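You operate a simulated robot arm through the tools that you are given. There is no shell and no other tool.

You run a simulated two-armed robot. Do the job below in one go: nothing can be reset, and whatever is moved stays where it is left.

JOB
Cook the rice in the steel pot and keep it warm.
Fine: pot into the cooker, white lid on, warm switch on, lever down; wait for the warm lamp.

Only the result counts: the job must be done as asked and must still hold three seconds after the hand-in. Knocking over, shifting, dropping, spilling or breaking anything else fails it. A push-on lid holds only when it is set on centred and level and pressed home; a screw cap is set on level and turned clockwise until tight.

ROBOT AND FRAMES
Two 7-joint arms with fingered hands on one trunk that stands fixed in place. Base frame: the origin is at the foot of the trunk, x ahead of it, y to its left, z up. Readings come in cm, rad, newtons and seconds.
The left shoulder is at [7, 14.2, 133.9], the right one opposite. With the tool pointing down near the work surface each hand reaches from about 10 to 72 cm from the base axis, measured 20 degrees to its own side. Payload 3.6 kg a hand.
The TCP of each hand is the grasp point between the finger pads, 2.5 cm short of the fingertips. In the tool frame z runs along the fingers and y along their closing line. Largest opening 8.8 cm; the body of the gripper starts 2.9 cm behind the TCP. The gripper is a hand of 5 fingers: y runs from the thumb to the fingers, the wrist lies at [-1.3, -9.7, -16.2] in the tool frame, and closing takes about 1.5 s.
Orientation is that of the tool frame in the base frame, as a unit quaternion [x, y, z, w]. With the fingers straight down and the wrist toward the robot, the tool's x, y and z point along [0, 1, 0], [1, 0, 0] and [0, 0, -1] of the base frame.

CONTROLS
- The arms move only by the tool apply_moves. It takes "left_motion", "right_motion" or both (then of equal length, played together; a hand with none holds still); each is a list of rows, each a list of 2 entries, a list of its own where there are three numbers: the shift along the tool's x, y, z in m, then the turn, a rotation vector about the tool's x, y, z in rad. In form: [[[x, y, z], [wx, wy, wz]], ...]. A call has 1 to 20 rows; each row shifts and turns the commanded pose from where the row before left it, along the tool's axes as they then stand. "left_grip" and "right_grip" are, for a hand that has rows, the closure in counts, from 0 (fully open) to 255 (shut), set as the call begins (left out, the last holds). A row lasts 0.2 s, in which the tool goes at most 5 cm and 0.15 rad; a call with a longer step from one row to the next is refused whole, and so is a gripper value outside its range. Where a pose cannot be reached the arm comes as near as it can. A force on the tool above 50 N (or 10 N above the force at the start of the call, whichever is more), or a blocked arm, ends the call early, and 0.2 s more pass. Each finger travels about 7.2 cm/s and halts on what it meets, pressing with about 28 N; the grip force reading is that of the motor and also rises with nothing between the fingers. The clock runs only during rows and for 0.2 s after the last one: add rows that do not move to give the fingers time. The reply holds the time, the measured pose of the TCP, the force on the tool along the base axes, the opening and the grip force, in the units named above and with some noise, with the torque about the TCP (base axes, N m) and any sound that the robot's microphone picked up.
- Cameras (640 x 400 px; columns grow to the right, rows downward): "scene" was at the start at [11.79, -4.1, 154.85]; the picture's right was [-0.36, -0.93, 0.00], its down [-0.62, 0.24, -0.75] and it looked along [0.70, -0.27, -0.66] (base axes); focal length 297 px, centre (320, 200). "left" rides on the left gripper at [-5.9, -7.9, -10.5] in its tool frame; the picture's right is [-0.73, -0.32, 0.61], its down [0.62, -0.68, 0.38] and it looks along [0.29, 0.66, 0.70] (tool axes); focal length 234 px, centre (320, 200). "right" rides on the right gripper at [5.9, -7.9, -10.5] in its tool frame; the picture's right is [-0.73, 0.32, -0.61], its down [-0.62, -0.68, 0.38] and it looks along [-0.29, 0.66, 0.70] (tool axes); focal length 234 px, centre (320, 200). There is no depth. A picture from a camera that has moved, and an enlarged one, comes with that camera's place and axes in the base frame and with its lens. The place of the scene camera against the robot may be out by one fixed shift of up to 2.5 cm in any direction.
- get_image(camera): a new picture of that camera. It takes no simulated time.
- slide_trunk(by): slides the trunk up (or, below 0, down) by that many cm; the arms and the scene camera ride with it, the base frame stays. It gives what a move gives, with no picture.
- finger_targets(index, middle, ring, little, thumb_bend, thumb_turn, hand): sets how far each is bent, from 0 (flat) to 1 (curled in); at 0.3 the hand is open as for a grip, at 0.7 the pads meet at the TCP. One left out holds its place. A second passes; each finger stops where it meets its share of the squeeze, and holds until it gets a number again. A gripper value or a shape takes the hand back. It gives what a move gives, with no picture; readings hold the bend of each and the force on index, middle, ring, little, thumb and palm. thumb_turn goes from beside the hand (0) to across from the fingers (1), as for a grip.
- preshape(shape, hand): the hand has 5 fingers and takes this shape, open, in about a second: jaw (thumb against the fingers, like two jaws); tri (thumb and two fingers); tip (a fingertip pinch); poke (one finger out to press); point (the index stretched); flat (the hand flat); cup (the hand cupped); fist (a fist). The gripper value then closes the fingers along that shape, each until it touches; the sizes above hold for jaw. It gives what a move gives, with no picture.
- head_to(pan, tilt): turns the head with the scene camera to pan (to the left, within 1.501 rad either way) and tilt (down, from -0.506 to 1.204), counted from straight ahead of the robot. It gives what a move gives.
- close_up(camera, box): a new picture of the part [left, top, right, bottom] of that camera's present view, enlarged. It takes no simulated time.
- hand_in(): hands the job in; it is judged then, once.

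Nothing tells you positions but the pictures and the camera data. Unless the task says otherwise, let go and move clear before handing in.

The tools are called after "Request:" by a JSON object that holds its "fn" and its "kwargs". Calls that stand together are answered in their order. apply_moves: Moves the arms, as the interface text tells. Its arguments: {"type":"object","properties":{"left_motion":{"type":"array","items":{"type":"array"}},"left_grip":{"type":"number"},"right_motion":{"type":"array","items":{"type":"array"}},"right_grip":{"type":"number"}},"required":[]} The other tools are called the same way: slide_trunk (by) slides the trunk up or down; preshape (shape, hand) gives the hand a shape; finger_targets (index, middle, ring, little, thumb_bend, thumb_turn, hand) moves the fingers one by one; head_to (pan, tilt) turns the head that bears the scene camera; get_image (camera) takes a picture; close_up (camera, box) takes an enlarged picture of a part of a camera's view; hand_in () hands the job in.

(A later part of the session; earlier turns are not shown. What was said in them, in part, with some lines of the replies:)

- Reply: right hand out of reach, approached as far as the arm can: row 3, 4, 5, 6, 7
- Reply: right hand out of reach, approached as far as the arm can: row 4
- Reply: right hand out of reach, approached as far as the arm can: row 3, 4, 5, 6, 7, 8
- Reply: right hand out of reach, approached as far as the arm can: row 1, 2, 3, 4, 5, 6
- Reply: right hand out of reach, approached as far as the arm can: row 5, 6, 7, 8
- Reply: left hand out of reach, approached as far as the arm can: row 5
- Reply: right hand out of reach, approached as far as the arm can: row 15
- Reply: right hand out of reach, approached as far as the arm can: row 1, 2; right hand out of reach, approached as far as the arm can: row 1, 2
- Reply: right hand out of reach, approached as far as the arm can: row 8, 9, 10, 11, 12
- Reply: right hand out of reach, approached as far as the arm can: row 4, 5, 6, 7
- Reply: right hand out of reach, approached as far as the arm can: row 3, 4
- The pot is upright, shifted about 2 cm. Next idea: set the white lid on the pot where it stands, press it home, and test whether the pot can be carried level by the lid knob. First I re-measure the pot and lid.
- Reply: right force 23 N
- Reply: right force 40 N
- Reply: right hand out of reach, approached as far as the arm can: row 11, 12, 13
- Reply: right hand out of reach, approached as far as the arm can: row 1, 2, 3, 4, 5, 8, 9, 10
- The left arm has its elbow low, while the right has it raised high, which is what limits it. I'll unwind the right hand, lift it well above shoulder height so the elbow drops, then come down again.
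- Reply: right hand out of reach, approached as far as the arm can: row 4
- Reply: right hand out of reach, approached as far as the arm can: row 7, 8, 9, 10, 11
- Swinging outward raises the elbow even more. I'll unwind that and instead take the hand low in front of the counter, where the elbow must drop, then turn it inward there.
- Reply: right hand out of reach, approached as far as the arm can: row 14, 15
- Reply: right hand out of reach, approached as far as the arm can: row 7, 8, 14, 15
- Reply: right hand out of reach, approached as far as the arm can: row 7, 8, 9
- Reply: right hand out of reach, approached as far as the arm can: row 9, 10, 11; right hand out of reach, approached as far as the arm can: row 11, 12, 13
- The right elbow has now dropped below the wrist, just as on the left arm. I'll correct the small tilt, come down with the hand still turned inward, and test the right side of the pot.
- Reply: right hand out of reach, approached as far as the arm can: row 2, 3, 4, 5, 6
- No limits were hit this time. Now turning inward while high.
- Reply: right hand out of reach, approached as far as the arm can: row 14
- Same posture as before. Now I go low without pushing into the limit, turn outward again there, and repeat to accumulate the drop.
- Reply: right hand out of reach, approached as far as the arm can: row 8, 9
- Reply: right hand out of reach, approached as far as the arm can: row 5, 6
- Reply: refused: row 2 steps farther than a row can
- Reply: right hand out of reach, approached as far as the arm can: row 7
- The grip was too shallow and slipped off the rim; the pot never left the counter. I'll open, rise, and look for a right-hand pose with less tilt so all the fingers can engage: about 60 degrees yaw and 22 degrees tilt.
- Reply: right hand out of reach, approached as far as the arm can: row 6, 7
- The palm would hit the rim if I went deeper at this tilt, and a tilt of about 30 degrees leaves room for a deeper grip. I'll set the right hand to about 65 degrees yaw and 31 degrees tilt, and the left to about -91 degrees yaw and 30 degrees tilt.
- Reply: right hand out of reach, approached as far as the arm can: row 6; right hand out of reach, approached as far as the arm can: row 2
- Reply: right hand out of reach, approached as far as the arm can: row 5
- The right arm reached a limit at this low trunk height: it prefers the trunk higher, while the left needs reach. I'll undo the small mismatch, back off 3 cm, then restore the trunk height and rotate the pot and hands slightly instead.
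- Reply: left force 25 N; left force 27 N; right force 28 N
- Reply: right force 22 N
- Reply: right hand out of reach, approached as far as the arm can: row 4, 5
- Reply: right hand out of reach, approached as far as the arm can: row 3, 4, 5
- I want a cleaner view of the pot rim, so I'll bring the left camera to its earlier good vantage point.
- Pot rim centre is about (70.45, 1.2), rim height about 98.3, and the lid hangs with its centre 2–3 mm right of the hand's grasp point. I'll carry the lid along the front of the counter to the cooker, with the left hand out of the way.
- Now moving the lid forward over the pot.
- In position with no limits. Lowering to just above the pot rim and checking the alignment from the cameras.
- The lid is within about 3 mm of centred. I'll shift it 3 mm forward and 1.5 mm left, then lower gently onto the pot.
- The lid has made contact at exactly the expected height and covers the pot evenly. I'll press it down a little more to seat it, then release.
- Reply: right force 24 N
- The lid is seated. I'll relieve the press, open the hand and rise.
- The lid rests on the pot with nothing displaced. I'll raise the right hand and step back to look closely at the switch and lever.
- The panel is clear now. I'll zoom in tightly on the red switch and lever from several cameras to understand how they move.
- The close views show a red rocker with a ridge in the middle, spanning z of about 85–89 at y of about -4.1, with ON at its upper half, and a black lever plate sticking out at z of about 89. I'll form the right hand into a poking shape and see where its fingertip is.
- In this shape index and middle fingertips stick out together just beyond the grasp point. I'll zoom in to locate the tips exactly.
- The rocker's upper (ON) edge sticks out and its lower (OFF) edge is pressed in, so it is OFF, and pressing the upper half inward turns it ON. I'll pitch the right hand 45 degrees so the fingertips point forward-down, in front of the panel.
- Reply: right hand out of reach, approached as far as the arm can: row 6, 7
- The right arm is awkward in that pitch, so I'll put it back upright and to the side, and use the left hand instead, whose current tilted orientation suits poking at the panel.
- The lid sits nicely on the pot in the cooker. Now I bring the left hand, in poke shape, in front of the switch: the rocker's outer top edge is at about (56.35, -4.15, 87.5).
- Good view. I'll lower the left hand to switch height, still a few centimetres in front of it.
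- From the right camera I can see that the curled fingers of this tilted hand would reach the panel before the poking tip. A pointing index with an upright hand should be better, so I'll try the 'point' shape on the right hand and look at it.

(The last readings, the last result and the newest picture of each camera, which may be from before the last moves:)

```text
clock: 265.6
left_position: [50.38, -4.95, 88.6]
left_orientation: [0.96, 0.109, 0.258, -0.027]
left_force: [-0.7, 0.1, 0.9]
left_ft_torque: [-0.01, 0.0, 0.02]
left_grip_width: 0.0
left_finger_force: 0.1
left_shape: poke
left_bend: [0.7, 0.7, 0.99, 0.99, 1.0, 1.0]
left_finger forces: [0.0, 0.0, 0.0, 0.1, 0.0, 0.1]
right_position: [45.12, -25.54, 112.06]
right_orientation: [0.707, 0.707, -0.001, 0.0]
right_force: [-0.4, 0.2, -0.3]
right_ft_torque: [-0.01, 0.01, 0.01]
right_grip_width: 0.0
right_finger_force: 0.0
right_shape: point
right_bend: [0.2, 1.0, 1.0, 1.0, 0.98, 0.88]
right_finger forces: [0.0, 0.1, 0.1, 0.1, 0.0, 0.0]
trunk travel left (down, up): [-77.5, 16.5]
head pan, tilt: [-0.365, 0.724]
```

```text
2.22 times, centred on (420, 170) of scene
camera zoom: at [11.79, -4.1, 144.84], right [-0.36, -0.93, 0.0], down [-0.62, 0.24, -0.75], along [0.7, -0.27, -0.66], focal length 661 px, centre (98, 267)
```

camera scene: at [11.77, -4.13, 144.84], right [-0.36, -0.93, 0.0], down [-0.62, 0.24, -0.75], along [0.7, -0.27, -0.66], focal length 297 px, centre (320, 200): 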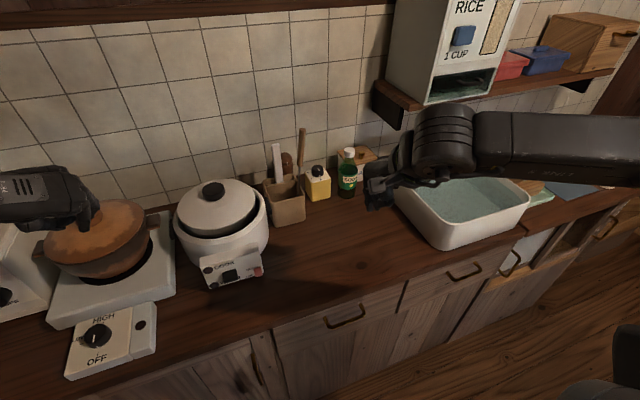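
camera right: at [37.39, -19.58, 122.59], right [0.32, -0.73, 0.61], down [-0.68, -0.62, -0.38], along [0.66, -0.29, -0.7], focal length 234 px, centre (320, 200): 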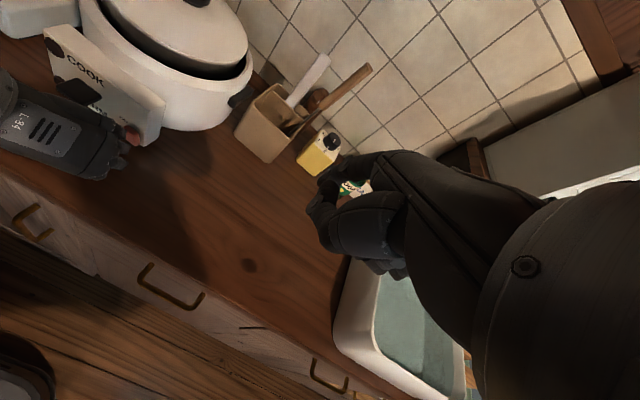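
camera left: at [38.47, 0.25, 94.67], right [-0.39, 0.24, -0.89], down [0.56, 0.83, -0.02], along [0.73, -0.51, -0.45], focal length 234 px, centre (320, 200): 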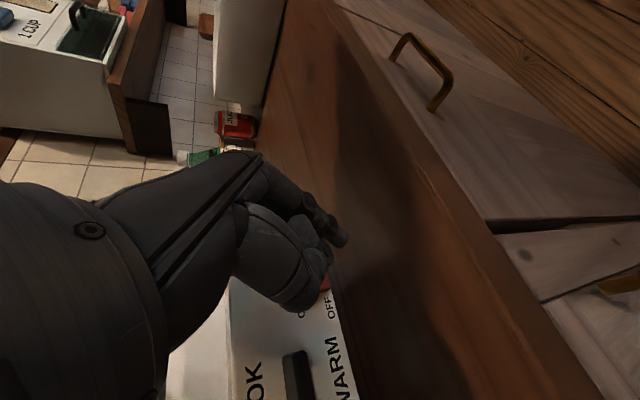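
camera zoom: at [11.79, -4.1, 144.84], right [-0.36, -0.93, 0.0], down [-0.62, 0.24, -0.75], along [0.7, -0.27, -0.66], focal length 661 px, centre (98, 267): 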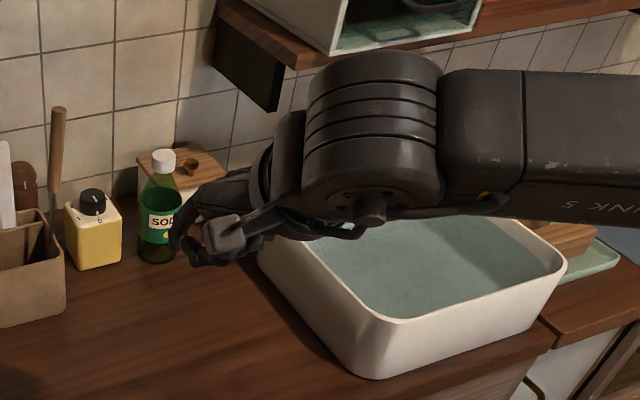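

In this shape the index finger is the foremost part, hanging about 5.5 cm ahead of the grasp point, with everything else behind it, which suits this panel. I'll retract the left hand first.

Request:
{"fn": "apply_moves", "kwargs": {"left_motion": [[[-0.0336, -0.009, -0.0195], [0, 0, 0]], [[0.02, 0, -0.0345], [0, 0, 0]], [[0.02, 0, -0.0345], [0, 0, 0]], [[0.02, 0, -0.0345], [0, 0, 0]], [[0.02, 0, -0.0345], [0, 0, 0]], [[0.02, 0, -0.0345], [0, 0, 0]], [[0.0078, -0.039, 0.0044], [0, 0, 0]], [[0.0078, -0.039, 0.0044], [0, 0, 0]], [[0.0078, -0.039, 0.0044], [0, 0, 0]], [[0.0078, -0.039, 0.0044], [0, 0, 0]], [[0.0078, -0.039, 0.0044], [0, 0, 0]], [[0, 0, 0], [0, 0, 0]]]}}

Request:
{"fn": "apply_moves", "kwargs": {"right_motion": [[[0.035, 0, 0.02], [0, 0, 0]], [[0.035, 0, 0.02], [0, 0, 0]], [[0.035, 0, 0.02], [0, 0, 0]], [[0.035, 0, 0.02], [0, 0, 0]], [[0.035, 0, 0.02], [0, 0, 0]], [[0.014, 0, 0.02], [0, 0, 0]], [[0, 0, 0], [0, 0, 0]]]}}

Request:
{"fn": "get_image", "kwargs": {"camera": "right"}}

Request:
{"fn": "close_up", "kwargs": {"camera": "right", "box": [180, 100, 400, 300]}}

Request:
{"fn": "get_image", "kwargs": {"camera": "scene"}}

```text
clock: 268.2
left_position: [46.15, 15.13, 108.57]
left_orientation: [0.959, 0.11, 0.259, -0.028]
left_force: [-0.5, 0.3, -0.4]
left_ft_torque: [0.04, -0.01, 0.03]
left_grip_width: 0.0
left_finger_force: 0.0
left_shape: poke
left_bend: [0.7, 0.7, 0.99, 0.99, 1.0, 1.0]
left_finger forces: [0.0, 0.1, 0.0, 0.0, 0.1, 0.0]
right_position: [45.19, -25.53, 111.9]
right_orientation: [0.707, 0.707, -0.001, 0.0]
right_force: [0.1, 0.1, 0.3]
right_ft_torque: [0.02, 0.03, -0.02]
right_grip_width: 0.0
right_finger_force: 0.0
right_shape: point
right_bend: [0.2, 1.0, 1.0, 1.0, 0.98, 0.88]
right_finger forces: [0.0, 0.0, 0.0, 0.1, 0.0, 0.1]
trunk travel left (down, up): [-77.5, 16.5]
head pan, tilt: [-0.365, 0.724]
```

```text
clock: 269.8
left_position: [46.08, 15.22, 108.54]
left_orientation: [0.959, 0.11, 0.258, -0.027]
left_force: [-0.4, -0.3, 0.1]
left_ft_torque: [0.01, 0.02, -0.01]
left_grip_width: 0.01
left_finger_force: 0.1
left_shape: poke
left_bend: [0.7, 0.7, 0.99, 0.99, 1.0, 1.0]
left_finger forces: [0.0, 0.0, 0.1, 0.0, 0.0, 0.0]
right_position: [45.41, -6.7, 100.03]
right_orientation: [0.707, 0.707, -0.001, -0.001]
right_force: [0.4, -0.3, 0.3]
right_ft_torque: [-0.01, 0.0, 0.01]
right_grip_width: 0.0
right_finger_force: 0.1
right_shape: point
right_bend: [0.2, 1.0, 1.0, 1.0, 0.98, 0.88]
right_finger forces: [0.0, 0.0, 0.0, 0.1, 0.1, 0.0]
trunk travel left (down, up): [-77.5, 16.5]
head pan, tilt: [-0.365, 0.724]
```

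```text
taken
camera right: at [37.56, -0.8, 110.69], right [0.32, -0.73, 0.61], down [-0.68, -0.62, -0.38], along [0.66, -0.29, -0.7], focal length 234 px, centre (320, 200)
```

right: 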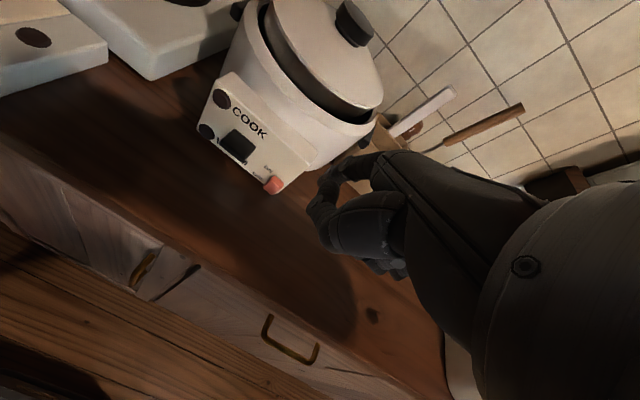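

```text
2.00 times, centred on (290, 200) of right
camera zoom: at [37.56, -0.8, 110.69], right [0.32, -0.73, 0.61], down [-0.68, -0.62, -0.38], along [0.66, -0.29, -0.7], focal length 468 px, centre (380, 200)
```

zoom: 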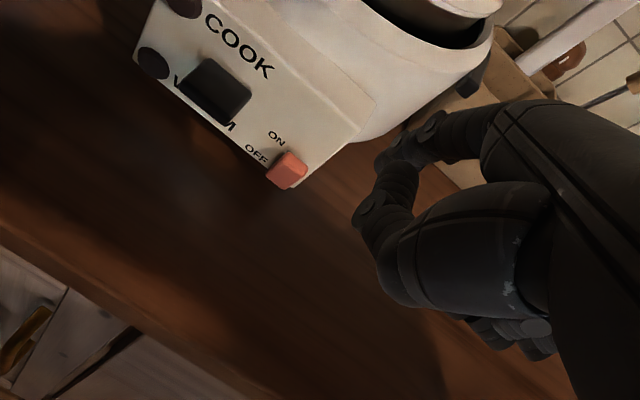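

```text
taken
camera scene: at [11.76, -4.11, 144.84], right [-0.36, -0.93, 0.0], down [-0.62, 0.24, -0.75], along [0.7, -0.27, -0.66], focal length 297 px, centre (320, 200)
```

scene: 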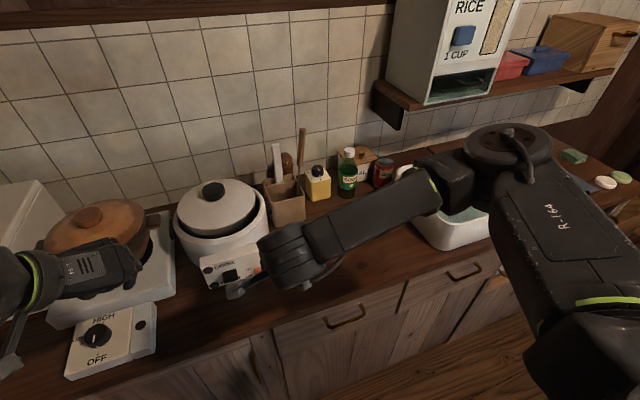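

Request:
{"fn": "close_up", "kwargs": {"camera": "left", "box": [250, 20, 450, 200]}}

Request:
{"fn": "close_up", "kwargs": {"camera": "scene", "box": [190, 210, 330, 320]}}

```text
2.22 times, centred on (350, 110) of left
camera zoom: at [34.17, 20.44, 114.65], right [-0.39, 0.24, -0.89], down [0.56, 0.83, -0.02], along [0.73, -0.51, -0.45], focal length 520 px, centre (253, 400)
```

zoom: 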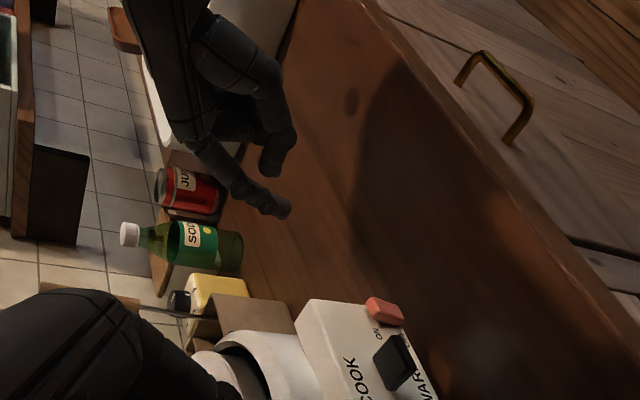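

```text
3.64 times, centred on (260, 265) of scene
camera zoom: at [11.76, -4.11, 144.84], right [-0.36, -0.93, 0.0], down [-0.62, 0.24, -0.75], along [0.7, -0.27, -0.66], focal length 1081 px, centre (538, -36)
```

zoom: 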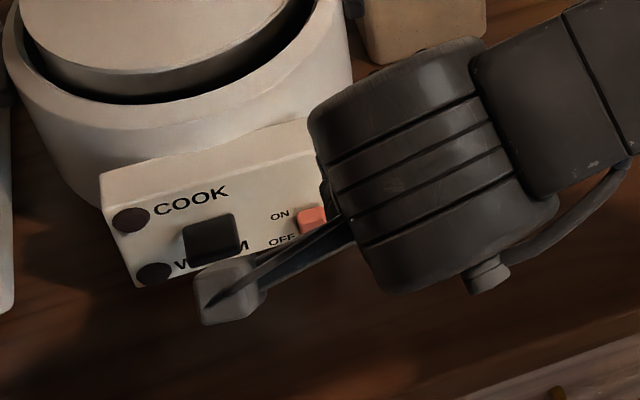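

The index tip is 5.4 cm ahead, 1.4 cm left and 1.7 cm below the grasp point, and it is the foremost part. I'll lower it to the upper half of the rocker, a few centimetres in front of it.

Request:
{"fn": "apply_moves", "kwargs": {"right_motion": [[[0.0029, 0.0028, 0.0283], [0, 0, 0]], [[0.0029, 0.0028, 0.0283], [0, 0, 0]], [[0.0029, 0.0028, 0.0283], [0, 0, 0]], [[0.0029, 0.0028, 0.0283], [0, 0, 0]], [[0, 0, 0], [0, 0, 0]]]}}

Request:
{"fn": "close_up", "kwargs": {"camera": "right", "box": [200, 60, 400, 240]}}

Request:
{"fn": "close_up", "kwargs": {"camera": "left", "box": [300, 80, 460, 220]}}

```text
clock: 271.0
left_position: [46.12, 15.18, 108.5]
left_orientation: [0.959, 0.109, 0.258, -0.028]
left_force: [0.0, 0.5, 0.9]
left_ft_torque: [-0.01, 0.02, -0.01]
left_grip_width: 0.0
left_finger_force: 0.0
left_shape: poke
left_bend: [0.7, 0.7, 0.99, 0.99, 1.0, 1.0]
left_finger forces: [0.0, 0.1, 0.0, 0.0, 0.0, 0.1]
right_position: [46.39, -5.5, 88.78]
right_orientation: [0.707, 0.707, -0.001, 0.0]
right_force: [0.3, -0.5, 0.1]
right_ft_torque: [0.0, -0.02, 0.03]
right_grip_width: 0.0
right_finger_force: 0.1
right_shape: point
right_bend: [0.2, 1.0, 1.0, 1.0, 0.98, 0.88]
right_finger forces: [0.0, 0.0, 0.0, 0.0, 0.0, 0.0]
trunk travel left (down, up): [-77.5, 16.5]
head pan, tilt: [-0.365, 0.724]
```

```text
2.22 times, centred on (300, 150) of right
camera zoom: at [38.61, 0.45, 99.33], right [0.32, -0.73, 0.61], down [-0.68, -0.62, -0.38], along [0.66, -0.29, -0.7], focal length 520 px, centre (364, 311)
```

zoom: 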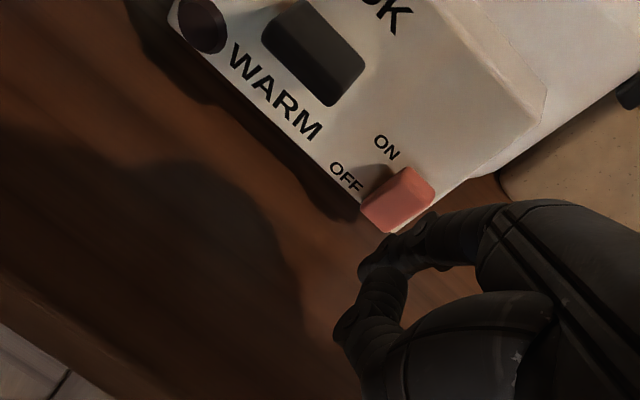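

```text
2.86 times, centred on (380, 150) of left
camera zoom: at [34.17, 20.46, 114.65], right [-0.39, 0.24, -0.89], down [0.56, 0.83, -0.02], along [0.73, -0.51, -0.45], focal length 669 px, centre (149, 343)
```

zoom: 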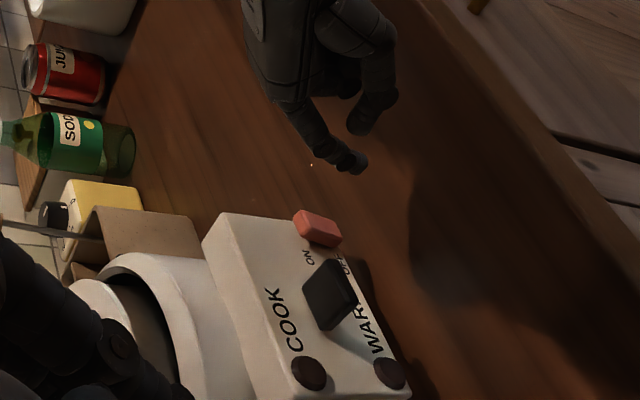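

The fingertip lines up with the upper half of the rocker. Moving forward to just before contact, then pressing slowly.

Request:
{"fn": "apply_moves", "kwargs": {"right_motion": [[[0, 0.012, 0], [0, 0, 0]], [[0, 0.012, 0], [0, 0, 0]], [[0, 0.009, 0], [0, 0, 0]], [[0, 0, 0], [0, 0, 0]]]}}

Request:
{"fn": "close_up", "kwargs": {"camera": "right", "box": [240, 60, 380, 200]}}

Request:
{"fn": "close_up", "kwargs": {"camera": "left", "box": [340, 110, 420, 190]}}

```text
clock: 272.0
left_position: [46.09, 15.23, 108.41]
left_orientation: [0.959, 0.11, 0.259, -0.028]
left_force: [0.4, -0.4, 0.0]
left_ft_torque: [-0.02, 0.01, 0.0]
left_grip_width: 0.0
left_finger_force: 0.0
left_shape: poke
left_bend: [0.7, 0.7, 0.99, 0.99, 1.0, 1.0]
left_finger forces: [0.0, 0.1, 0.1, 0.0, 0.1, 0.1]
right_position: [49.72, -5.51, 88.73]
right_orientation: [0.707, 0.707, -0.001, 0.0]
right_force: [0.1, -0.7, -0.1]
right_ft_torque: [0.01, -0.01, 0.03]
right_grip_width: 0.0
right_finger_force: 0.0
right_shape: point
right_bend: [0.2, 1.0, 1.0, 1.0, 0.98, 0.88]
right_finger forces: [0.1, 0.0, 0.1, 0.1, 0.0, 0.0]
trunk travel left (down, up): [-77.5, 16.5]
head pan, tilt: [-0.365, 0.724]
```

```text
2.86 times, centred on (310, 130) of right
camera zoom: at [41.9, 0.4, 99.3], right [0.32, -0.73, 0.61], down [-0.68, -0.62, -0.38], along [0.66, -0.29, -0.7], focal length 669 px, centre (349, 400)
```

zoom: 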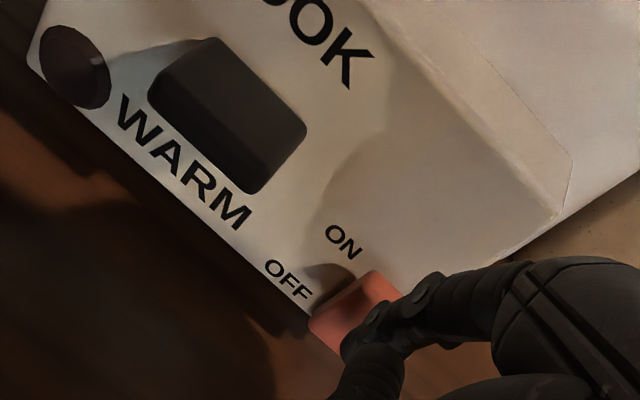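

```text
5.00 times, centred on (380, 150) of left
camera zoom: at [34.18, 20.46, 114.65], right [-0.39, 0.24, -0.89], down [0.56, 0.83, -0.02], along [0.73, -0.51, -0.45], focal length 1171 px, centre (20, 450)
```

zoom: 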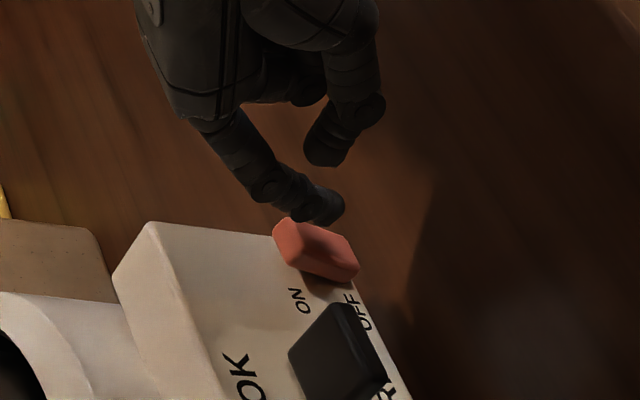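

The tip is just in front of the rocker's upper half. Pressing slowly now.

Request:
{"fn": "apply_moves", "kwargs": {"right_motion": [[[0, 0.004, 0], [0, 0, 0]], [[0, 0.004, 0], [0, 0, 0]], [[0, 0.003, 0], [0, 0, 0]], [[0, 0, 0], [0, 0, 0]]]}}

Request:
{"fn": "close_up", "kwargs": {"camera": "left", "box": [340, 110, 420, 190]}}

Request:
{"fn": "close_up", "kwargs": {"camera": "right", "box": [240, 40, 380, 180]}}

```text
clock: 273.0
left_position: [45.97, 15.12, 108.62]
left_orientation: [0.959, 0.111, 0.259, -0.027]
left_force: [0.5, 0.4, -0.1]
left_ft_torque: [0.02, 0.04, 0.04]
left_grip_width: 0.0
left_finger_force: 0.0
left_shape: poke
left_bend: [0.7, 0.7, 0.99, 0.99, 1.0, 1.0]
left_finger forces: [0.1, 0.1, 0.0, 0.0, 0.0, 0.1]
right_position: [50.86, -5.43, 88.88]
right_orientation: [0.707, 0.707, -0.001, 0.0]
right_force: [-2.8, -0.7, 1.1]
right_ft_torque: [0.01, 0.04, 0.02]
right_grip_width: 8.08
right_finger_force: 0.1
right_shape: point
right_bend: [0.21, 1.0, 1.0, 1.0, 0.98, 0.88]
right_finger forces: [1.9, 0.1, 0.0, 0.1, 0.0, 0.0]
trunk travel left (down, up): [-77.5, 16.5]
head pan, tilt: [-0.365, 0.724]
```

```text
5.00 times, centred on (380, 150) of left
camera zoom: at [34.14, 20.46, 114.66], right [-0.39, 0.24, -0.89], down [0.56, 0.83, -0.02], along [0.73, -0.51, -0.45], focal length 1171 px, centre (20, 450)
```

zoom: 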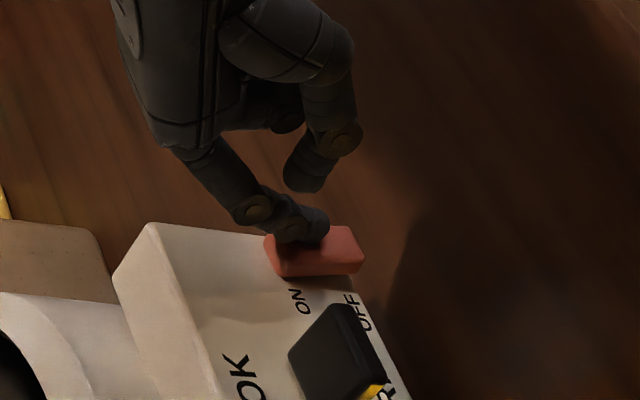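

```text
2.86 times, centred on (310, 110) of right
camera zoom: at [43.0, 0.43, 99.36], right [0.32, -0.73, 0.61], down [-0.68, -0.62, -0.38], along [0.66, -0.29, -0.7], focal length 669 px, centre (349, 457)
```

zoom: 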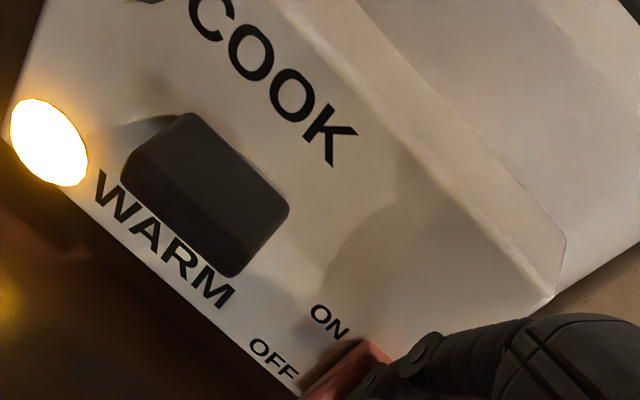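

The rocker flipped to ON and the WARM lamp lit. I'll back the finger off, and move over the lever.

Request:
{"fn": "apply_moves", "kwargs": {"right_motion": [[[0, -0.01, 0], [0, 0, 0]], [[0, -0.02, 0], [0, 0, 0]], [[0, 0, -0.03], [0, 0, 0]], [[0, 0, -0.035], [0, 0, 0]], [[0.03, 0, 0], [0, 0, 0]], [[0.031, 0, 0], [0, 0, 0]], [[0, 0, 0], [0, 0, 0]]]}}

Request:
{"fn": "close_up", "kwargs": {"camera": "right", "box": [180, 60, 420, 260]}}

Request:
{"fn": "close_up", "kwargs": {"camera": "left", "box": [320, 80, 460, 220]}}

Request:
{"fn": "close_up", "kwargs": {"camera": "scene", "box": [180, 200, 300, 310]}}

```text
clock: 274.6
left_position: [46.03, 15.03, 108.55]
left_orientation: [0.959, 0.11, 0.259, -0.028]
left_force: [-0.8, -0.2, -0.5]
left_ft_torque: [-0.02, 0.01, 0.01]
left_grip_width: 0.01
left_finger_force: 0.1
left_shape: poke
left_bend: [0.7, 0.7, 0.99, 0.99, 1.0, 1.0]
left_finger forces: [0.1, 0.0, 0.0, 0.1, 0.0, 0.0]
right_position: [47.81, 0.54, 95.12]
right_orientation: [0.707, 0.707, 0.0, -0.001]
right_force: [0.3, 0.0, -0.5]
right_ft_torque: [0.01, 0.0, -0.02]
right_grip_width: 8.04
right_finger_force: 0.0
right_shape: point
right_bend: [0.2, 1.0, 1.0, 1.0, 0.98, 0.88]
right_finger forces: [0.0, 0.0, 0.1, 0.0, 0.1, 0.1]
trunk travel left (down, up): [-77.5, 16.5]
head pan, tilt: [-0.365, 0.724]
```

```text
2.00 times, centred on (300, 160) of right
camera zoom: at [39.96, 6.4, 105.69], right [0.32, -0.73, 0.61], down [-0.68, -0.62, -0.38], along [0.66, -0.29, -0.7], focal length 468 px, centre (360, 280)
```

zoom: 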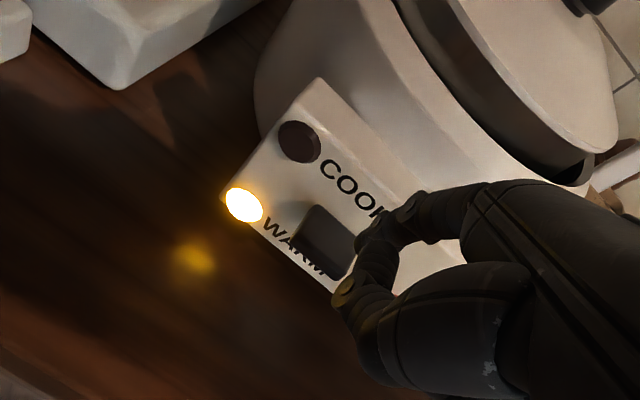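

```text
2.86 times, centred on (390, 150) of left
camera zoom: at [34.16, 20.35, 114.67], right [-0.39, 0.24, -0.89], down [0.56, 0.83, -0.02], along [0.73, -0.51, -0.45], focal length 669 px, centre (120, 343)
```

zoom: 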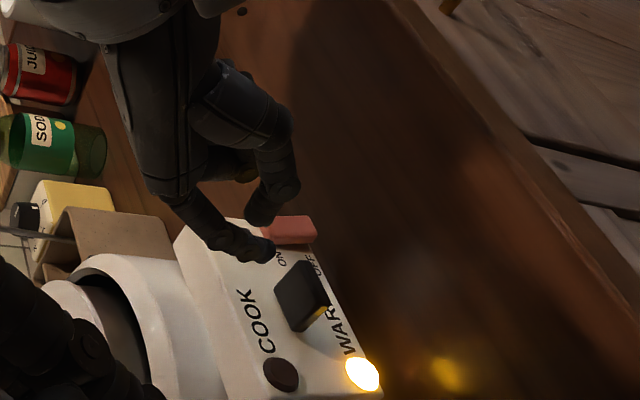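

```text
3.64 times, centred on (240, 255) of scene
camera zoom: at [11.75, -4.22, 144.84], right [-0.36, -0.93, 0.0], down [-0.62, 0.24, -0.75], along [0.7, -0.27, -0.66], focal length 1081 px, centre (611, 0)
```

zoom: 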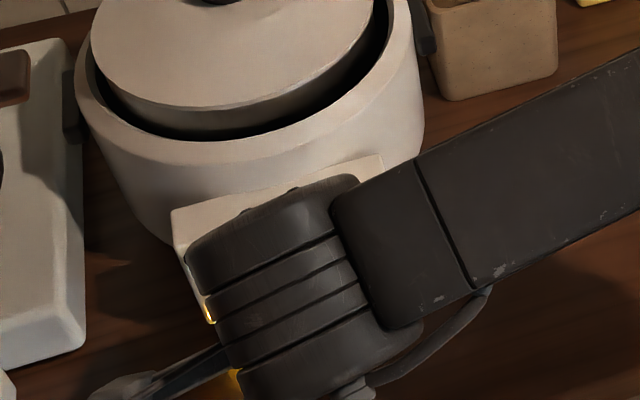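

The WARM lamp stays lit. Now I position the fingertip above the lever plate and press it down slowly.

Request:
{"fn": "apply_moves", "kwargs": {"right_motion": [[[0, 0.012, 0], [0, 0, 0]], [[0, 0.012, 0], [0, 0, 0]], [[0, 0, 0.01], [0, 0, 0]], [[0, 0, 0.01], [0, 0, 0]], [[0, 0, 0], [0, 0, 0]]]}}

Request:
{"fn": "close_up", "kwargs": {"camera": "left", "box": [350, 120, 450, 210]}}

Request:
{"fn": "close_up", "kwargs": {"camera": "right", "box": [200, 40, 400, 220]}}

```text
clock: 275.8
left_position: [46.11, 15.09, 108.55]
left_orientation: [0.96, 0.109, 0.258, -0.027]
left_force: [0.1, 0.4, -0.7]
left_ft_torque: [-0.02, 0.0, -0.02]
left_grip_width: 0.0
left_finger_force: 0.1
left_shape: poke
left_bend: [0.7, 0.7, 0.99, 0.99, 1.0, 1.0]
left_finger forces: [0.0, 0.0, 0.0, 0.0, 0.0, 0.0]
right_position: [50.37, 0.7, 93.3]
right_orientation: [0.707, 0.707, -0.001, 0.0]
right_force: [0.2, 0.6, 0.2]
right_ft_torque: [0.01, -0.02, -0.01]
right_grip_width: 8.05
right_finger_force: 0.0
right_shape: point
right_bend: [0.2, 1.0, 1.0, 1.0, 0.98, 0.88]
right_finger forces: [0.0, 0.0, 0.0, 0.0, 0.0, 0.0]
trunk travel left (down, up): [-77.5, 16.5]
head pan, tilt: [-0.365, 0.724]
```

```text
4.44 times, centred on (400, 165) of left
camera zoom: at [34.18, 20.45, 114.65], right [-0.39, 0.24, -0.89], down [0.56, 0.83, -0.02], along [0.73, -0.51, -0.45], focal length 1041 px, centre (-36, 356)
```

zoom: 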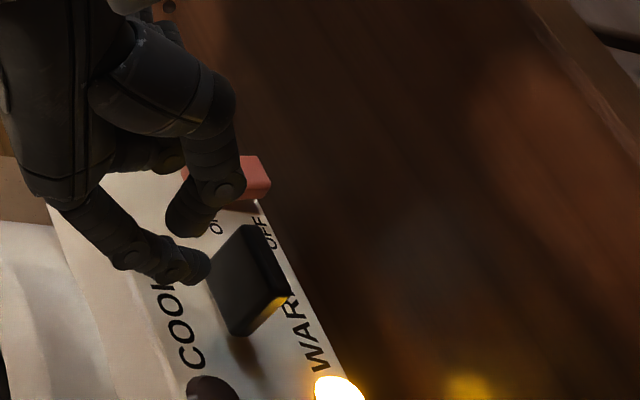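

```text
2.22 times, centred on (300, 130) of right
camera zoom: at [42.49, 6.56, 103.78], right [0.32, -0.73, 0.61], down [-0.68, -0.62, -0.38], along [0.66, -0.29, -0.7], focal length 520 px, centre (364, 356)
```

zoom: 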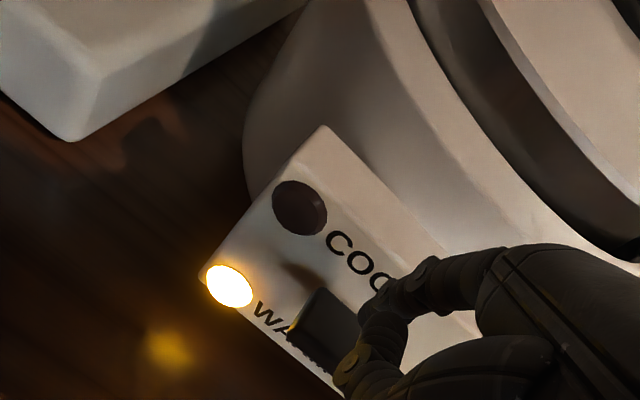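

The fingertip is right above the lever plate. Pressing down.

Request:
{"fn": "apply_moves", "kwargs": {"right_motion": [[[0, 0, 0.005], [0, 0, 0]], [[0, 0, 0.005], [0, 0, 0]], [[0, 0, 0.005], [0, 0, 0]], [[0, 0, 0], [0, 0, 0]]]}}

Request:
{"fn": "close_up", "kwargs": {"camera": "left", "box": [350, 120, 450, 210]}}

```text
clock: 276.8
left_position: [46.14, 15.22, 108.5]
left_orientation: [0.96, 0.11, 0.258, -0.028]
left_force: [0.3, -0.3, -0.5]
left_ft_torque: [0.0, -0.01, -0.01]
left_grip_width: 0.0
left_finger_force: 0.1
left_shape: poke
left_bend: [0.7, 0.7, 0.99, 0.99, 1.0, 1.0]
left_finger forces: [0.1, 0.0, 0.0, 0.1, 0.0, 0.0]
right_position: [50.27, 0.77, 91.82]
right_orientation: [0.707, 0.707, -0.002, -0.001]
right_force: [-0.3, 1.4, 0.5]
right_ft_torque: [0.02, -0.01, 0.03]
right_grip_width: 8.09
right_finger_force: 0.0
right_shape: point
right_bend: [0.2, 1.0, 1.0, 1.0, 0.98, 0.88]
right_finger forces: [0.1, 0.0, 0.0, 0.0, 0.0, 0.1]
trunk travel left (down, up): [-77.5, 16.5]
head pan, tilt: [-0.365, 0.724]
```

```text
4.44 times, centred on (400, 165) of left
camera zoom: at [34.19, 20.46, 114.64], right [-0.39, 0.24, -0.89], down [0.56, 0.83, -0.02], along [0.73, -0.51, -0.45], focal length 1041 px, centre (-36, 356)
```

zoom: 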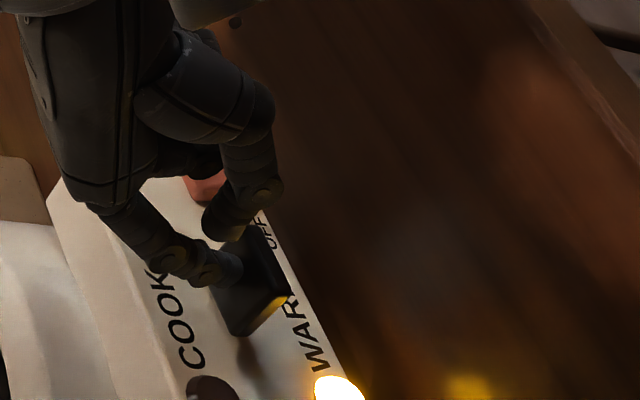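

Request:
{"fn": "apply_moves", "kwargs": {"right_motion": [[[0, 0, 0.004], [0, 0, 0]], [[0, 0, 0.004], [0, 0, 0]], [[0, 0, 0.004], [0, 0, 0]], [[0, 0, 0], [0, 0, 0]]]}}

Request:
{"fn": "close_up", "kwargs": {"camera": "left", "box": [350, 120, 450, 210]}}

Request:
{"fn": "close_up", "kwargs": {"camera": "right", "box": [200, 20, 400, 200]}}

```text
clock: 277.8
left_position: [46.04, 15.14, 108.61]
left_orientation: [0.959, 0.109, 0.259, -0.028]
left_force: [0.4, 0.6, -0.6]
left_ft_torque: [0.02, 0.0, 0.0]
left_grip_width: 0.0
left_finger_force: 0.0
left_shape: poke
left_bend: [0.7, 0.7, 0.99, 0.99, 1.0, 1.0]
left_finger forces: [0.0, 0.0, 0.1, 0.0, 0.0, 0.0]
right_position: [50.22, 0.8, 90.64]
right_orientation: [0.707, 0.707, -0.001, 0.0]
right_force: [-0.9, 0.6, -0.7]
right_ft_torque: [0.0, -0.01, 0.01]
right_grip_width: 8.07
right_finger_force: 0.1
right_shape: point
right_bend: [0.2, 1.0, 1.0, 1.0, 0.98, 0.88]
right_finger forces: [0.1, 0.1, 0.0, 0.0, 0.0, 0.1]
trunk travel left (down, up): [-77.5, 16.5]
head pan, tilt: [-0.365, 0.724]
```

```text
4.44 times, centred on (400, 165) of left
camera zoom: at [34.18, 20.46, 114.65], right [-0.39, 0.24, -0.89], down [0.56, 0.83, -0.02], along [0.73, -0.51, -0.45], focal length 1041 px, centre (-36, 356)
```

zoom: 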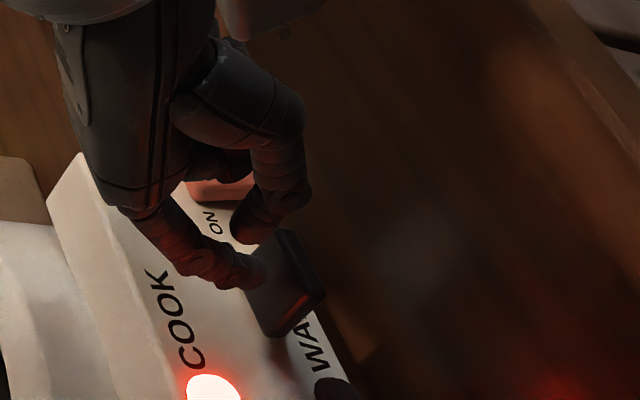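

```text
2.22 times, centred on (300, 110) of right
camera zoom: at [42.49, 6.61, 101.21], right [0.32, -0.73, 0.61], down [-0.68, -0.62, -0.38], along [0.66, -0.29, -0.7], focal length 520 px, centre (364, 400)
```

zoom: 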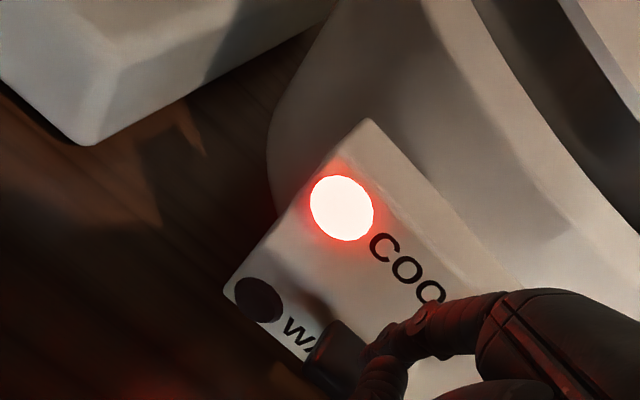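

The lever snapped down: the COOK lamp is lit and the WARM lamp went out, so cooking has started. I'll lift the finger away and make sure the lever stays down.

Request:
{"fn": "apply_moves", "kwargs": {"right_motion": [[[0, 0, -0.01], [0, 0, 0]], [[0, 0, -0.02], [0, 0, 0]], [[0, -0.01, -0.03], [0, 0, 0]], [[0, -0.03, -0.02], [0, 0, 0]], [[-0.03, -0.02, -0.02], [0, 0, 0]], [[-0.04, 0, -0.02], [0, 0, 0]], [[-0.04, 0, -0.02], [0, 0, 0]], [[-0.04, 0, 0], [0, 0, 0]], [[-0.04, 0, 0], [0, 0, 0]], [[0, 0, 0], [0, 0, 0]]]}}

Request:
{"fn": "get_image", "kwargs": {"camera": "scene"}}

Request:
{"fn": "close_up", "kwargs": {"camera": "scene", "box": [180, 200, 300, 310]}}

```text
clock: 280.0
left_position: [46.12, 15.25, 108.46]
left_orientation: [0.96, 0.11, 0.258, -0.027]
left_force: [0.0, 0.1, 0.8]
left_ft_torque: [0.01, 0.01, 0.0]
left_grip_width: 0.02
left_finger_force: 0.1
left_shape: poke
left_bend: [0.7, 0.7, 0.99, 0.99, 1.0, 1.0]
left_finger forces: [0.1, 0.0, 0.1, 0.0, 0.0, 0.1]
right_position: [44.32, -18.25, 104.44]
right_orientation: [0.707, 0.707, -0.001, 0.001]
right_force: [0.9, 0.1, -0.6]
right_ft_torque: [0.03, -0.02, 0.01]
right_grip_width: 8.05
right_finger_force: 0.0
right_shape: point
right_bend: [0.2, 1.0, 1.0, 1.0, 0.98, 0.88]
right_finger forces: [0.1, 0.0, 0.0, 0.0, 0.1, 0.1]
trunk travel left (down, up): [-77.5, 16.5]
head pan, tilt: [-0.365, 0.724]
```

```text
taken
camera scene: at [11.84, -3.96, 144.84], right [-0.36, -0.93, 0.0], down [-0.62, 0.24, -0.75], along [0.7, -0.27, -0.66], focal length 297 px, centre (320, 200)
```

scene: 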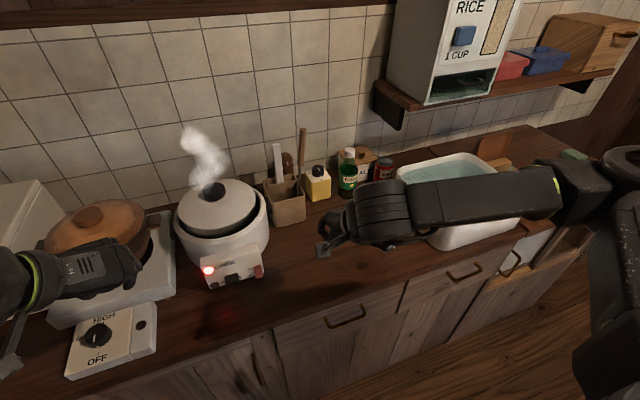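

```text
3.64 times, centred on (240, 255) of scene
camera zoom: at [11.84, -3.96, 144.84], right [-0.36, -0.93, 0.0], down [-0.62, 0.24, -0.75], along [0.7, -0.27, -0.66], focal length 1081 px, centre (611, 0)
```

zoom: 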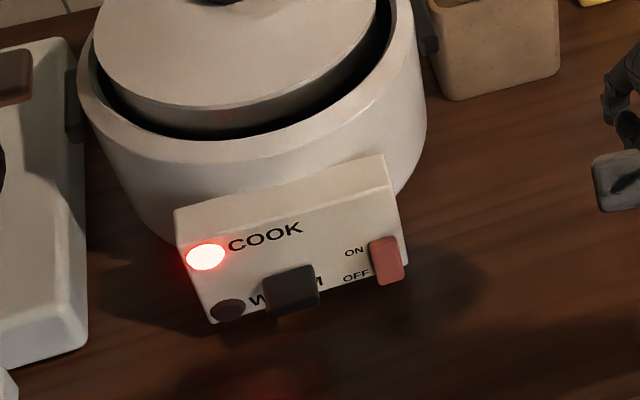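

Cooking is under way: steam is rising, the COOK lamp is on and the lever stays down. I'll move the left hand clear as well and wait for the WARM lamp.

Request:
{"fn": "apply_moves", "kwargs": {"left_motion": [[[0.005, -0.01, -0.03], [0, 0, 0]], [[0.005, -0.01, -0.03], [0, 0, 0]], [[0, -0.01, -0.03], [0, 0, 0]], [[0, 0, 0], [0, 0, 0]], [[0, 0, 0], [0, 0, 0]], [[0, 0, 0], [0, 0, 0]], [[0, 0, 0], [0, 0, 0]], [[0, 0, 0], [0, 0, 0]], [[0, 0, 0], [0, 0, 0]], [[0, 0, 0], [0, 0, 0]], [[0, 0, 0], [0, 0, 0]], [[0, 0, 0], [0, 0, 0]], [[0, 0, 0], [0, 0, 0]], [[0, 0, 0], [0, 0, 0]], [[0, 0, 0], [0, 0, 0]], [[0, 0, 0], [0, 0, 0]], [[0, 0, 0], [0, 0, 0]], [[0, 0, 0], [0, 0, 0]], [[0, 0, 0], [0, 0, 0]], [[0, 0, 0], [0, 0, 0]]]}}

Request:
{"fn": "apply_moves", "kwargs": {"right_motion": [[[0, 0, 0], [0, 0, 0]], [[0, 0, 0], [0, 0, 0]], [[0, 0, 0], [0, 0, 0]], [[0, 0, 0], [0, 0, 0]], [[0, 0, 0], [0, 0, 0]], [[0, 0, 0], [0, 0, 0]], [[0, 0, 0], [0, 0, 0]], [[0, 0, 0], [0, 0, 0]], [[0, 0, 0], [0, 0, 0]], [[0, 0, 0], [0, 0, 0]], [[0, 0, 0], [0, 0, 0]], [[0, 0, 0], [0, 0, 0]], [[0, 0, 0], [0, 0, 0]], [[0, 0, 0], [0, 0, 0]], [[0, 0, 0], [0, 0, 0]], [[0, 0, 0], [0, 0, 0]], [[0, 0, 0], [0, 0, 0]], [[0, 0, 0], [0, 0, 0]], [[0, 0, 0], [0, 0, 0]], [[0, 0, 0], [0, 0, 0]]]}}

Request:
{"fn": "close_up", "kwargs": {"camera": "scene", "box": [160, 120, 300, 310]}}

```text
clock: 284.2
left_position: [41.94, 17.44, 116.75]
left_orientation: [0.959, 0.11, 0.258, -0.028]
left_force: [-0.3, -0.4, -1.1]
left_ft_torque: [0.01, 0.04, -0.02]
left_grip_width: 0.0
left_finger_force: 0.1
left_shape: poke
left_bend: [0.7, 0.7, 0.99, 0.99, 1.0, 1.0]
left_finger forces: [0.1, 0.0, 0.0, 0.1, 0.0, 0.0]
right_position: [44.22, -18.32, 104.31]
right_orientation: [0.708, 0.706, -0.001, 0.0]
right_force: [0.2, 0.3, 0.1]
right_ft_torque: [0.01, -0.01, -0.02]
right_grip_width: 8.05
right_finger_force: 0.1
right_shape: point
right_bend: [0.2, 1.0, 1.0, 1.0, 0.98, 0.88]
right_finger forces: [0.0, 0.0, 0.1, 0.0, 0.0, 0.0]
trunk travel left (down, up): [-77.5, 16.5]
head pan, tilt: [-0.365, 0.724]
```

```text
clock: 288.4
left_position: [41.99, 17.37, 116.68]
left_orientation: [0.959, 0.11, 0.258, -0.028]
left_force: [0.5, -0.1, 0.3]
left_ft_torque: [0.0, -0.03, 0.01]
left_grip_width: 0.0
left_finger_force: 0.0
left_shape: poke
left_bend: [0.7, 0.7, 0.99, 0.99, 1.0, 1.0]
left_finger forces: [0.0, 0.1, 0.0, 0.0, 0.1, 0.0]
right_position: [44.11, -18.2, 104.29]
right_orientation: [0.707, 0.707, -0.001, 0.0]
right_force: [-0.1, 0.7, -0.9]
right_ft_torque: [0.02, -0.02, -0.01]
right_grip_width: 8.07
right_finger_force: 0.0
right_shape: point
right_bend: [0.2, 1.0, 1.0, 1.0, 0.98, 0.88]
right_finger forces: [0.0, 0.0, 0.1, 0.0, 0.0, 0.0]
trunk travel left (down, up): [-77.5, 16.5]
head pan, tilt: [-0.365, 0.724]
```

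```text
2.11 times, centred on (230, 215) of scene
camera zoom: at [11.79, -4.09, 144.84], right [-0.36, -0.93, 0.0], down [-0.62, 0.24, -0.75], along [0.7, -0.27, -0.66], focal length 626 px, centre (510, 168)
```

zoom: 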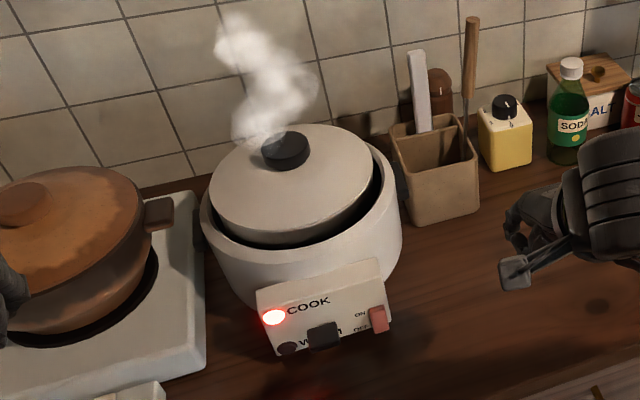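

Still cooking with the lid steaming properly. I'll keep waiting.

Request:
{"fn": "apply_moves", "kwargs": {"right_motion": [[[0, 0, 0], [0, 0, 0]], [[0, 0, 0], [0, 0, 0]], [[0, 0, 0], [0, 0, 0]], [[0, 0, 0], [0, 0, 0]], [[0, 0, 0], [0, 0, 0]], [[0, 0, 0], [0, 0, 0]], [[0, 0, 0], [0, 0, 0]], [[0, 0, 0], [0, 0, 0]], [[0, 0, 0], [0, 0, 0]], [[0, 0, 0], [0, 0, 0]], [[0, 0, 0], [0, 0, 0]], [[0, 0, 0], [0, 0, 0]], [[0, 0, 0], [0, 0, 0]], [[0, 0, 0], [0, 0, 0]], [[0, 0, 0], [0, 0, 0]], [[0, 0, 0], [0, 0, 0]], [[0, 0, 0], [0, 0, 0]], [[0, 0, 0], [0, 0, 0]], [[0, 0, 0], [0, 0, 0]], [[0, 0, 0], [0, 0, 0]]]}}

Request:
{"fn": "apply_moves", "kwargs": {"right_motion": [[[0, 0, 0], [0, 0, 0]], [[0, 0, 0], [0, 0, 0]], [[0, 0, 0], [0, 0, 0]], [[0, 0, 0], [0, 0, 0]], [[0, 0, 0], [0, 0, 0]], [[0, 0, 0], [0, 0, 0]], [[0, 0, 0], [0, 0, 0]], [[0, 0, 0], [0, 0, 0]], [[0, 0, 0], [0, 0, 0]], [[0, 0, 0], [0, 0, 0]], [[0, 0, 0], [0, 0, 0]], [[0, 0, 0], [0, 0, 0]], [[0, 0, 0], [0, 0, 0]], [[0, 0, 0], [0, 0, 0]], [[0, 0, 0], [0, 0, 0]], [[0, 0, 0], [0, 0, 0]], [[0, 0, 0], [0, 0, 0]], [[0, 0, 0], [0, 0, 0]], [[0, 0, 0], [0, 0, 0]], [[0, 0, 0], [0, 0, 0]]]}}

Request:
{"fn": "apply_moves", "kwargs": {"right_motion": [[[0, 0, 0], [0, 0, 0]], [[0, 0, 0], [0, 0, 0]], [[0, 0, 0], [0, 0, 0]], [[0, 0, 0], [0, 0, 0]], [[0, 0, 0], [0, 0, 0]], [[0, 0, 0], [0, 0, 0]], [[0, 0, 0], [0, 0, 0]], [[0, 0, 0], [0, 0, 0]], [[0, 0, 0], [0, 0, 0]], [[0, 0, 0], [0, 0, 0]], [[0, 0, 0], [0, 0, 0]], [[0, 0, 0], [0, 0, 0]], [[0, 0, 0], [0, 0, 0]], [[0, 0, 0], [0, 0, 0]], [[0, 0, 0], [0, 0, 0]], [[0, 0, 0], [0, 0, 0]], [[0, 0, 0], [0, 0, 0]], [[0, 0, 0], [0, 0, 0]], [[0, 0, 0], [0, 0, 0]], [[0, 0, 0], [0, 0, 0]]]}}

Request:
{"fn": "close_up", "kwargs": {"camera": "scene", "box": [160, 120, 300, 310]}}

```text
clock: 292.6
left_position: [41.91, 17.42, 116.72]
left_orientation: [0.96, 0.109, 0.258, -0.028]
left_force: [0.3, -0.4, -0.5]
left_ft_torque: [0.0, 0.01, 0.03]
left_grip_width: 0.0
left_finger_force: 0.1
left_shape: poke
left_bend: [0.7, 0.7, 0.99, 0.99, 1.0, 1.0]
left_finger forces: [0.1, 0.1, 0.0, 0.0, 0.0, 0.0]
right_position: [44.2, -18.24, 104.36]
right_orientation: [0.707, 0.707, -0.001, 0.001]
right_force: [-0.5, 0.1, 0.9]
right_ft_torque: [-0.02, 0.01, 0.0]
right_grip_width: 8.08
right_finger_force: 0.0
right_shape: point
right_bend: [0.2, 1.0, 1.0, 1.0, 0.98, 0.88]
right_finger forces: [0.0, 0.0, 0.0, 0.0, 0.0, 0.1]
trunk travel left (down, up): [-77.5, 16.5]
head pan, tilt: [-0.365, 0.724]
```

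```text
clock: 296.8
left_position: [41.95, 17.36, 116.73]
left_orientation: [0.959, 0.11, 0.259, -0.028]
left_force: [0.2, 0.1, -0.2]
left_ft_torque: [0.01, 0.0, 0.01]
left_grip_width: 0.03
left_finger_force: 0.0
left_shape: poke
left_bend: [0.7, 0.7, 0.99, 0.99, 1.0, 1.0]
left_finger forces: [0.0, 0.0, 0.0, 0.1, 0.0, 0.0]
right_position: [44.18, -18.2, 104.4]
right_orientation: [0.707, 0.707, -0.001, 0.001]
right_force: [-0.5, 0.5, -0.5]
right_ft_torque: [0.0, 0.0, -0.01]
right_grip_width: 8.05
right_finger_force: 0.0
right_shape: point
right_bend: [0.2, 1.0, 1.0, 1.0, 0.98, 0.88]
right_finger forces: [0.0, 0.0, 0.1, 0.1, 0.0, 0.0]
trunk travel left (down, up): [-77.5, 16.5]
head pan, tilt: [-0.365, 0.724]
```

```text
clock: 301.0
left_position: [41.91, 17.3, 116.63]
left_orientation: [0.959, 0.11, 0.258, -0.029]
left_force: [0.1, 0.2, -0.1]
left_ft_torque: [-0.04, -0.04, -0.01]
left_grip_width: 0.0
left_finger_force: 0.1
left_shape: poke
left_bend: [0.7, 0.7, 0.99, 0.99, 1.0, 1.0]
left_finger forces: [0.1, 0.0, 0.0, 0.0, 0.0, 0.0]
right_position: [44.31, -18.34, 104.37]
right_orientation: [0.707, 0.707, -0.001, 0.0]
right_force: [0.5, -0.2, 0.6]
right_ft_torque: [-0.03, 0.0, 0.0]
right_grip_width: 8.04
right_finger_force: 0.1
right_shape: point
right_bend: [0.2, 1.0, 1.0, 1.0, 0.98, 0.88]
right_finger forces: [0.0, 0.1, 0.0, 0.0, 0.0, 0.1]
trunk travel left (down, up): [-77.5, 16.5]
head pan, tilt: [-0.365, 0.724]
```

```text
2.11 times, centred on (230, 215) of scene
camera zoom: at [11.79, -4.09, 144.84], right [-0.36, -0.93, 0.0], down [-0.62, 0.24, -0.75], along [0.7, -0.27, -0.66], focal length 626 px, centre (510, 168)
```

zoom: 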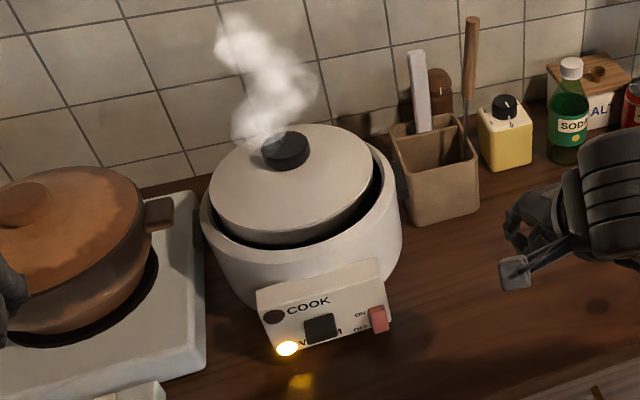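

The WARM lamp is now lit and the COOK lamp is off: the lever has popped up after cooking and the switch is still ON. One last look at the whole scene before handing in.

Request:
{"fn": "get_image", "kwargs": {"camera": "scene"}}

Request:
{"fn": "close_up", "kwargs": {"camera": "scene", "box": [180, 170, 300, 310]}}

```text
taken
camera scene: at [11.79, -4.09, 144.84], right [-0.36, -0.93, 0.0], down [-0.62, 0.24, -0.75], along [0.7, -0.27, -0.66], focal length 297 px, centre (320, 200)
```

scene: 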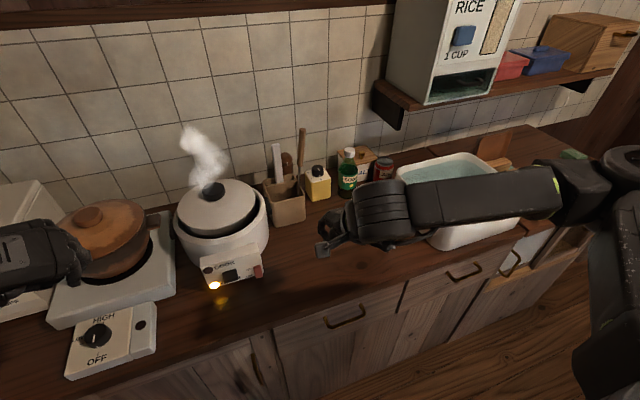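

```text
2.86 times, centred on (240, 240) of scene
camera zoom: at [11.79, -4.09, 144.84], right [-0.36, -0.93, 0.0], down [-0.62, 0.24, -0.75], along [0.7, -0.27, -0.66], focal length 849 px, centre (549, 86)
```

zoom: 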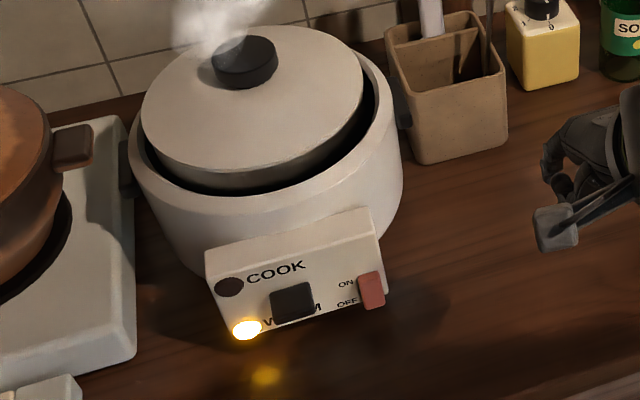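

Everything looks right: the pot is in the cooker with the white lid on, the warm switch is ON and the WARM lamp is lit. Nothing else appears disturbed and both hands are clear, so I'm handing in.

Request:
{"fn": "hand_in", "kwargs": {}}

```text
The job is handed in.
```

The rice is cooked and the cooker is keeping it warm. The job is handed in, but I haven't been told how it was judged.

- **Pot:** the steel pot with the rice stands inside the cooker. It sits a little off centre, within the cooker's clearance.
- **Lid:** the white lid is on the pot, centred to within about 3 mm, and was pressed down once with about 23 N.
- **Controls:** the warm switch is ON. I pressed the lever down, the COOK lamp lit and steam came from the lid.
- **Warm lamp:** when cooking ended, the COOK lamp went out and the WARM lamp came on. It was still lit at the hand-in.

Before the successful lift I made two failed attempts at carrying the pot and one test of lifting it by its lid. In the first attempt I raised one side about 1.5 cm and set it down again, and the pot slid about 2 cm along the counter. I saw nothing spill, and nothing else looked moved or damaged in the last pictures. Both hands were clear at the end.
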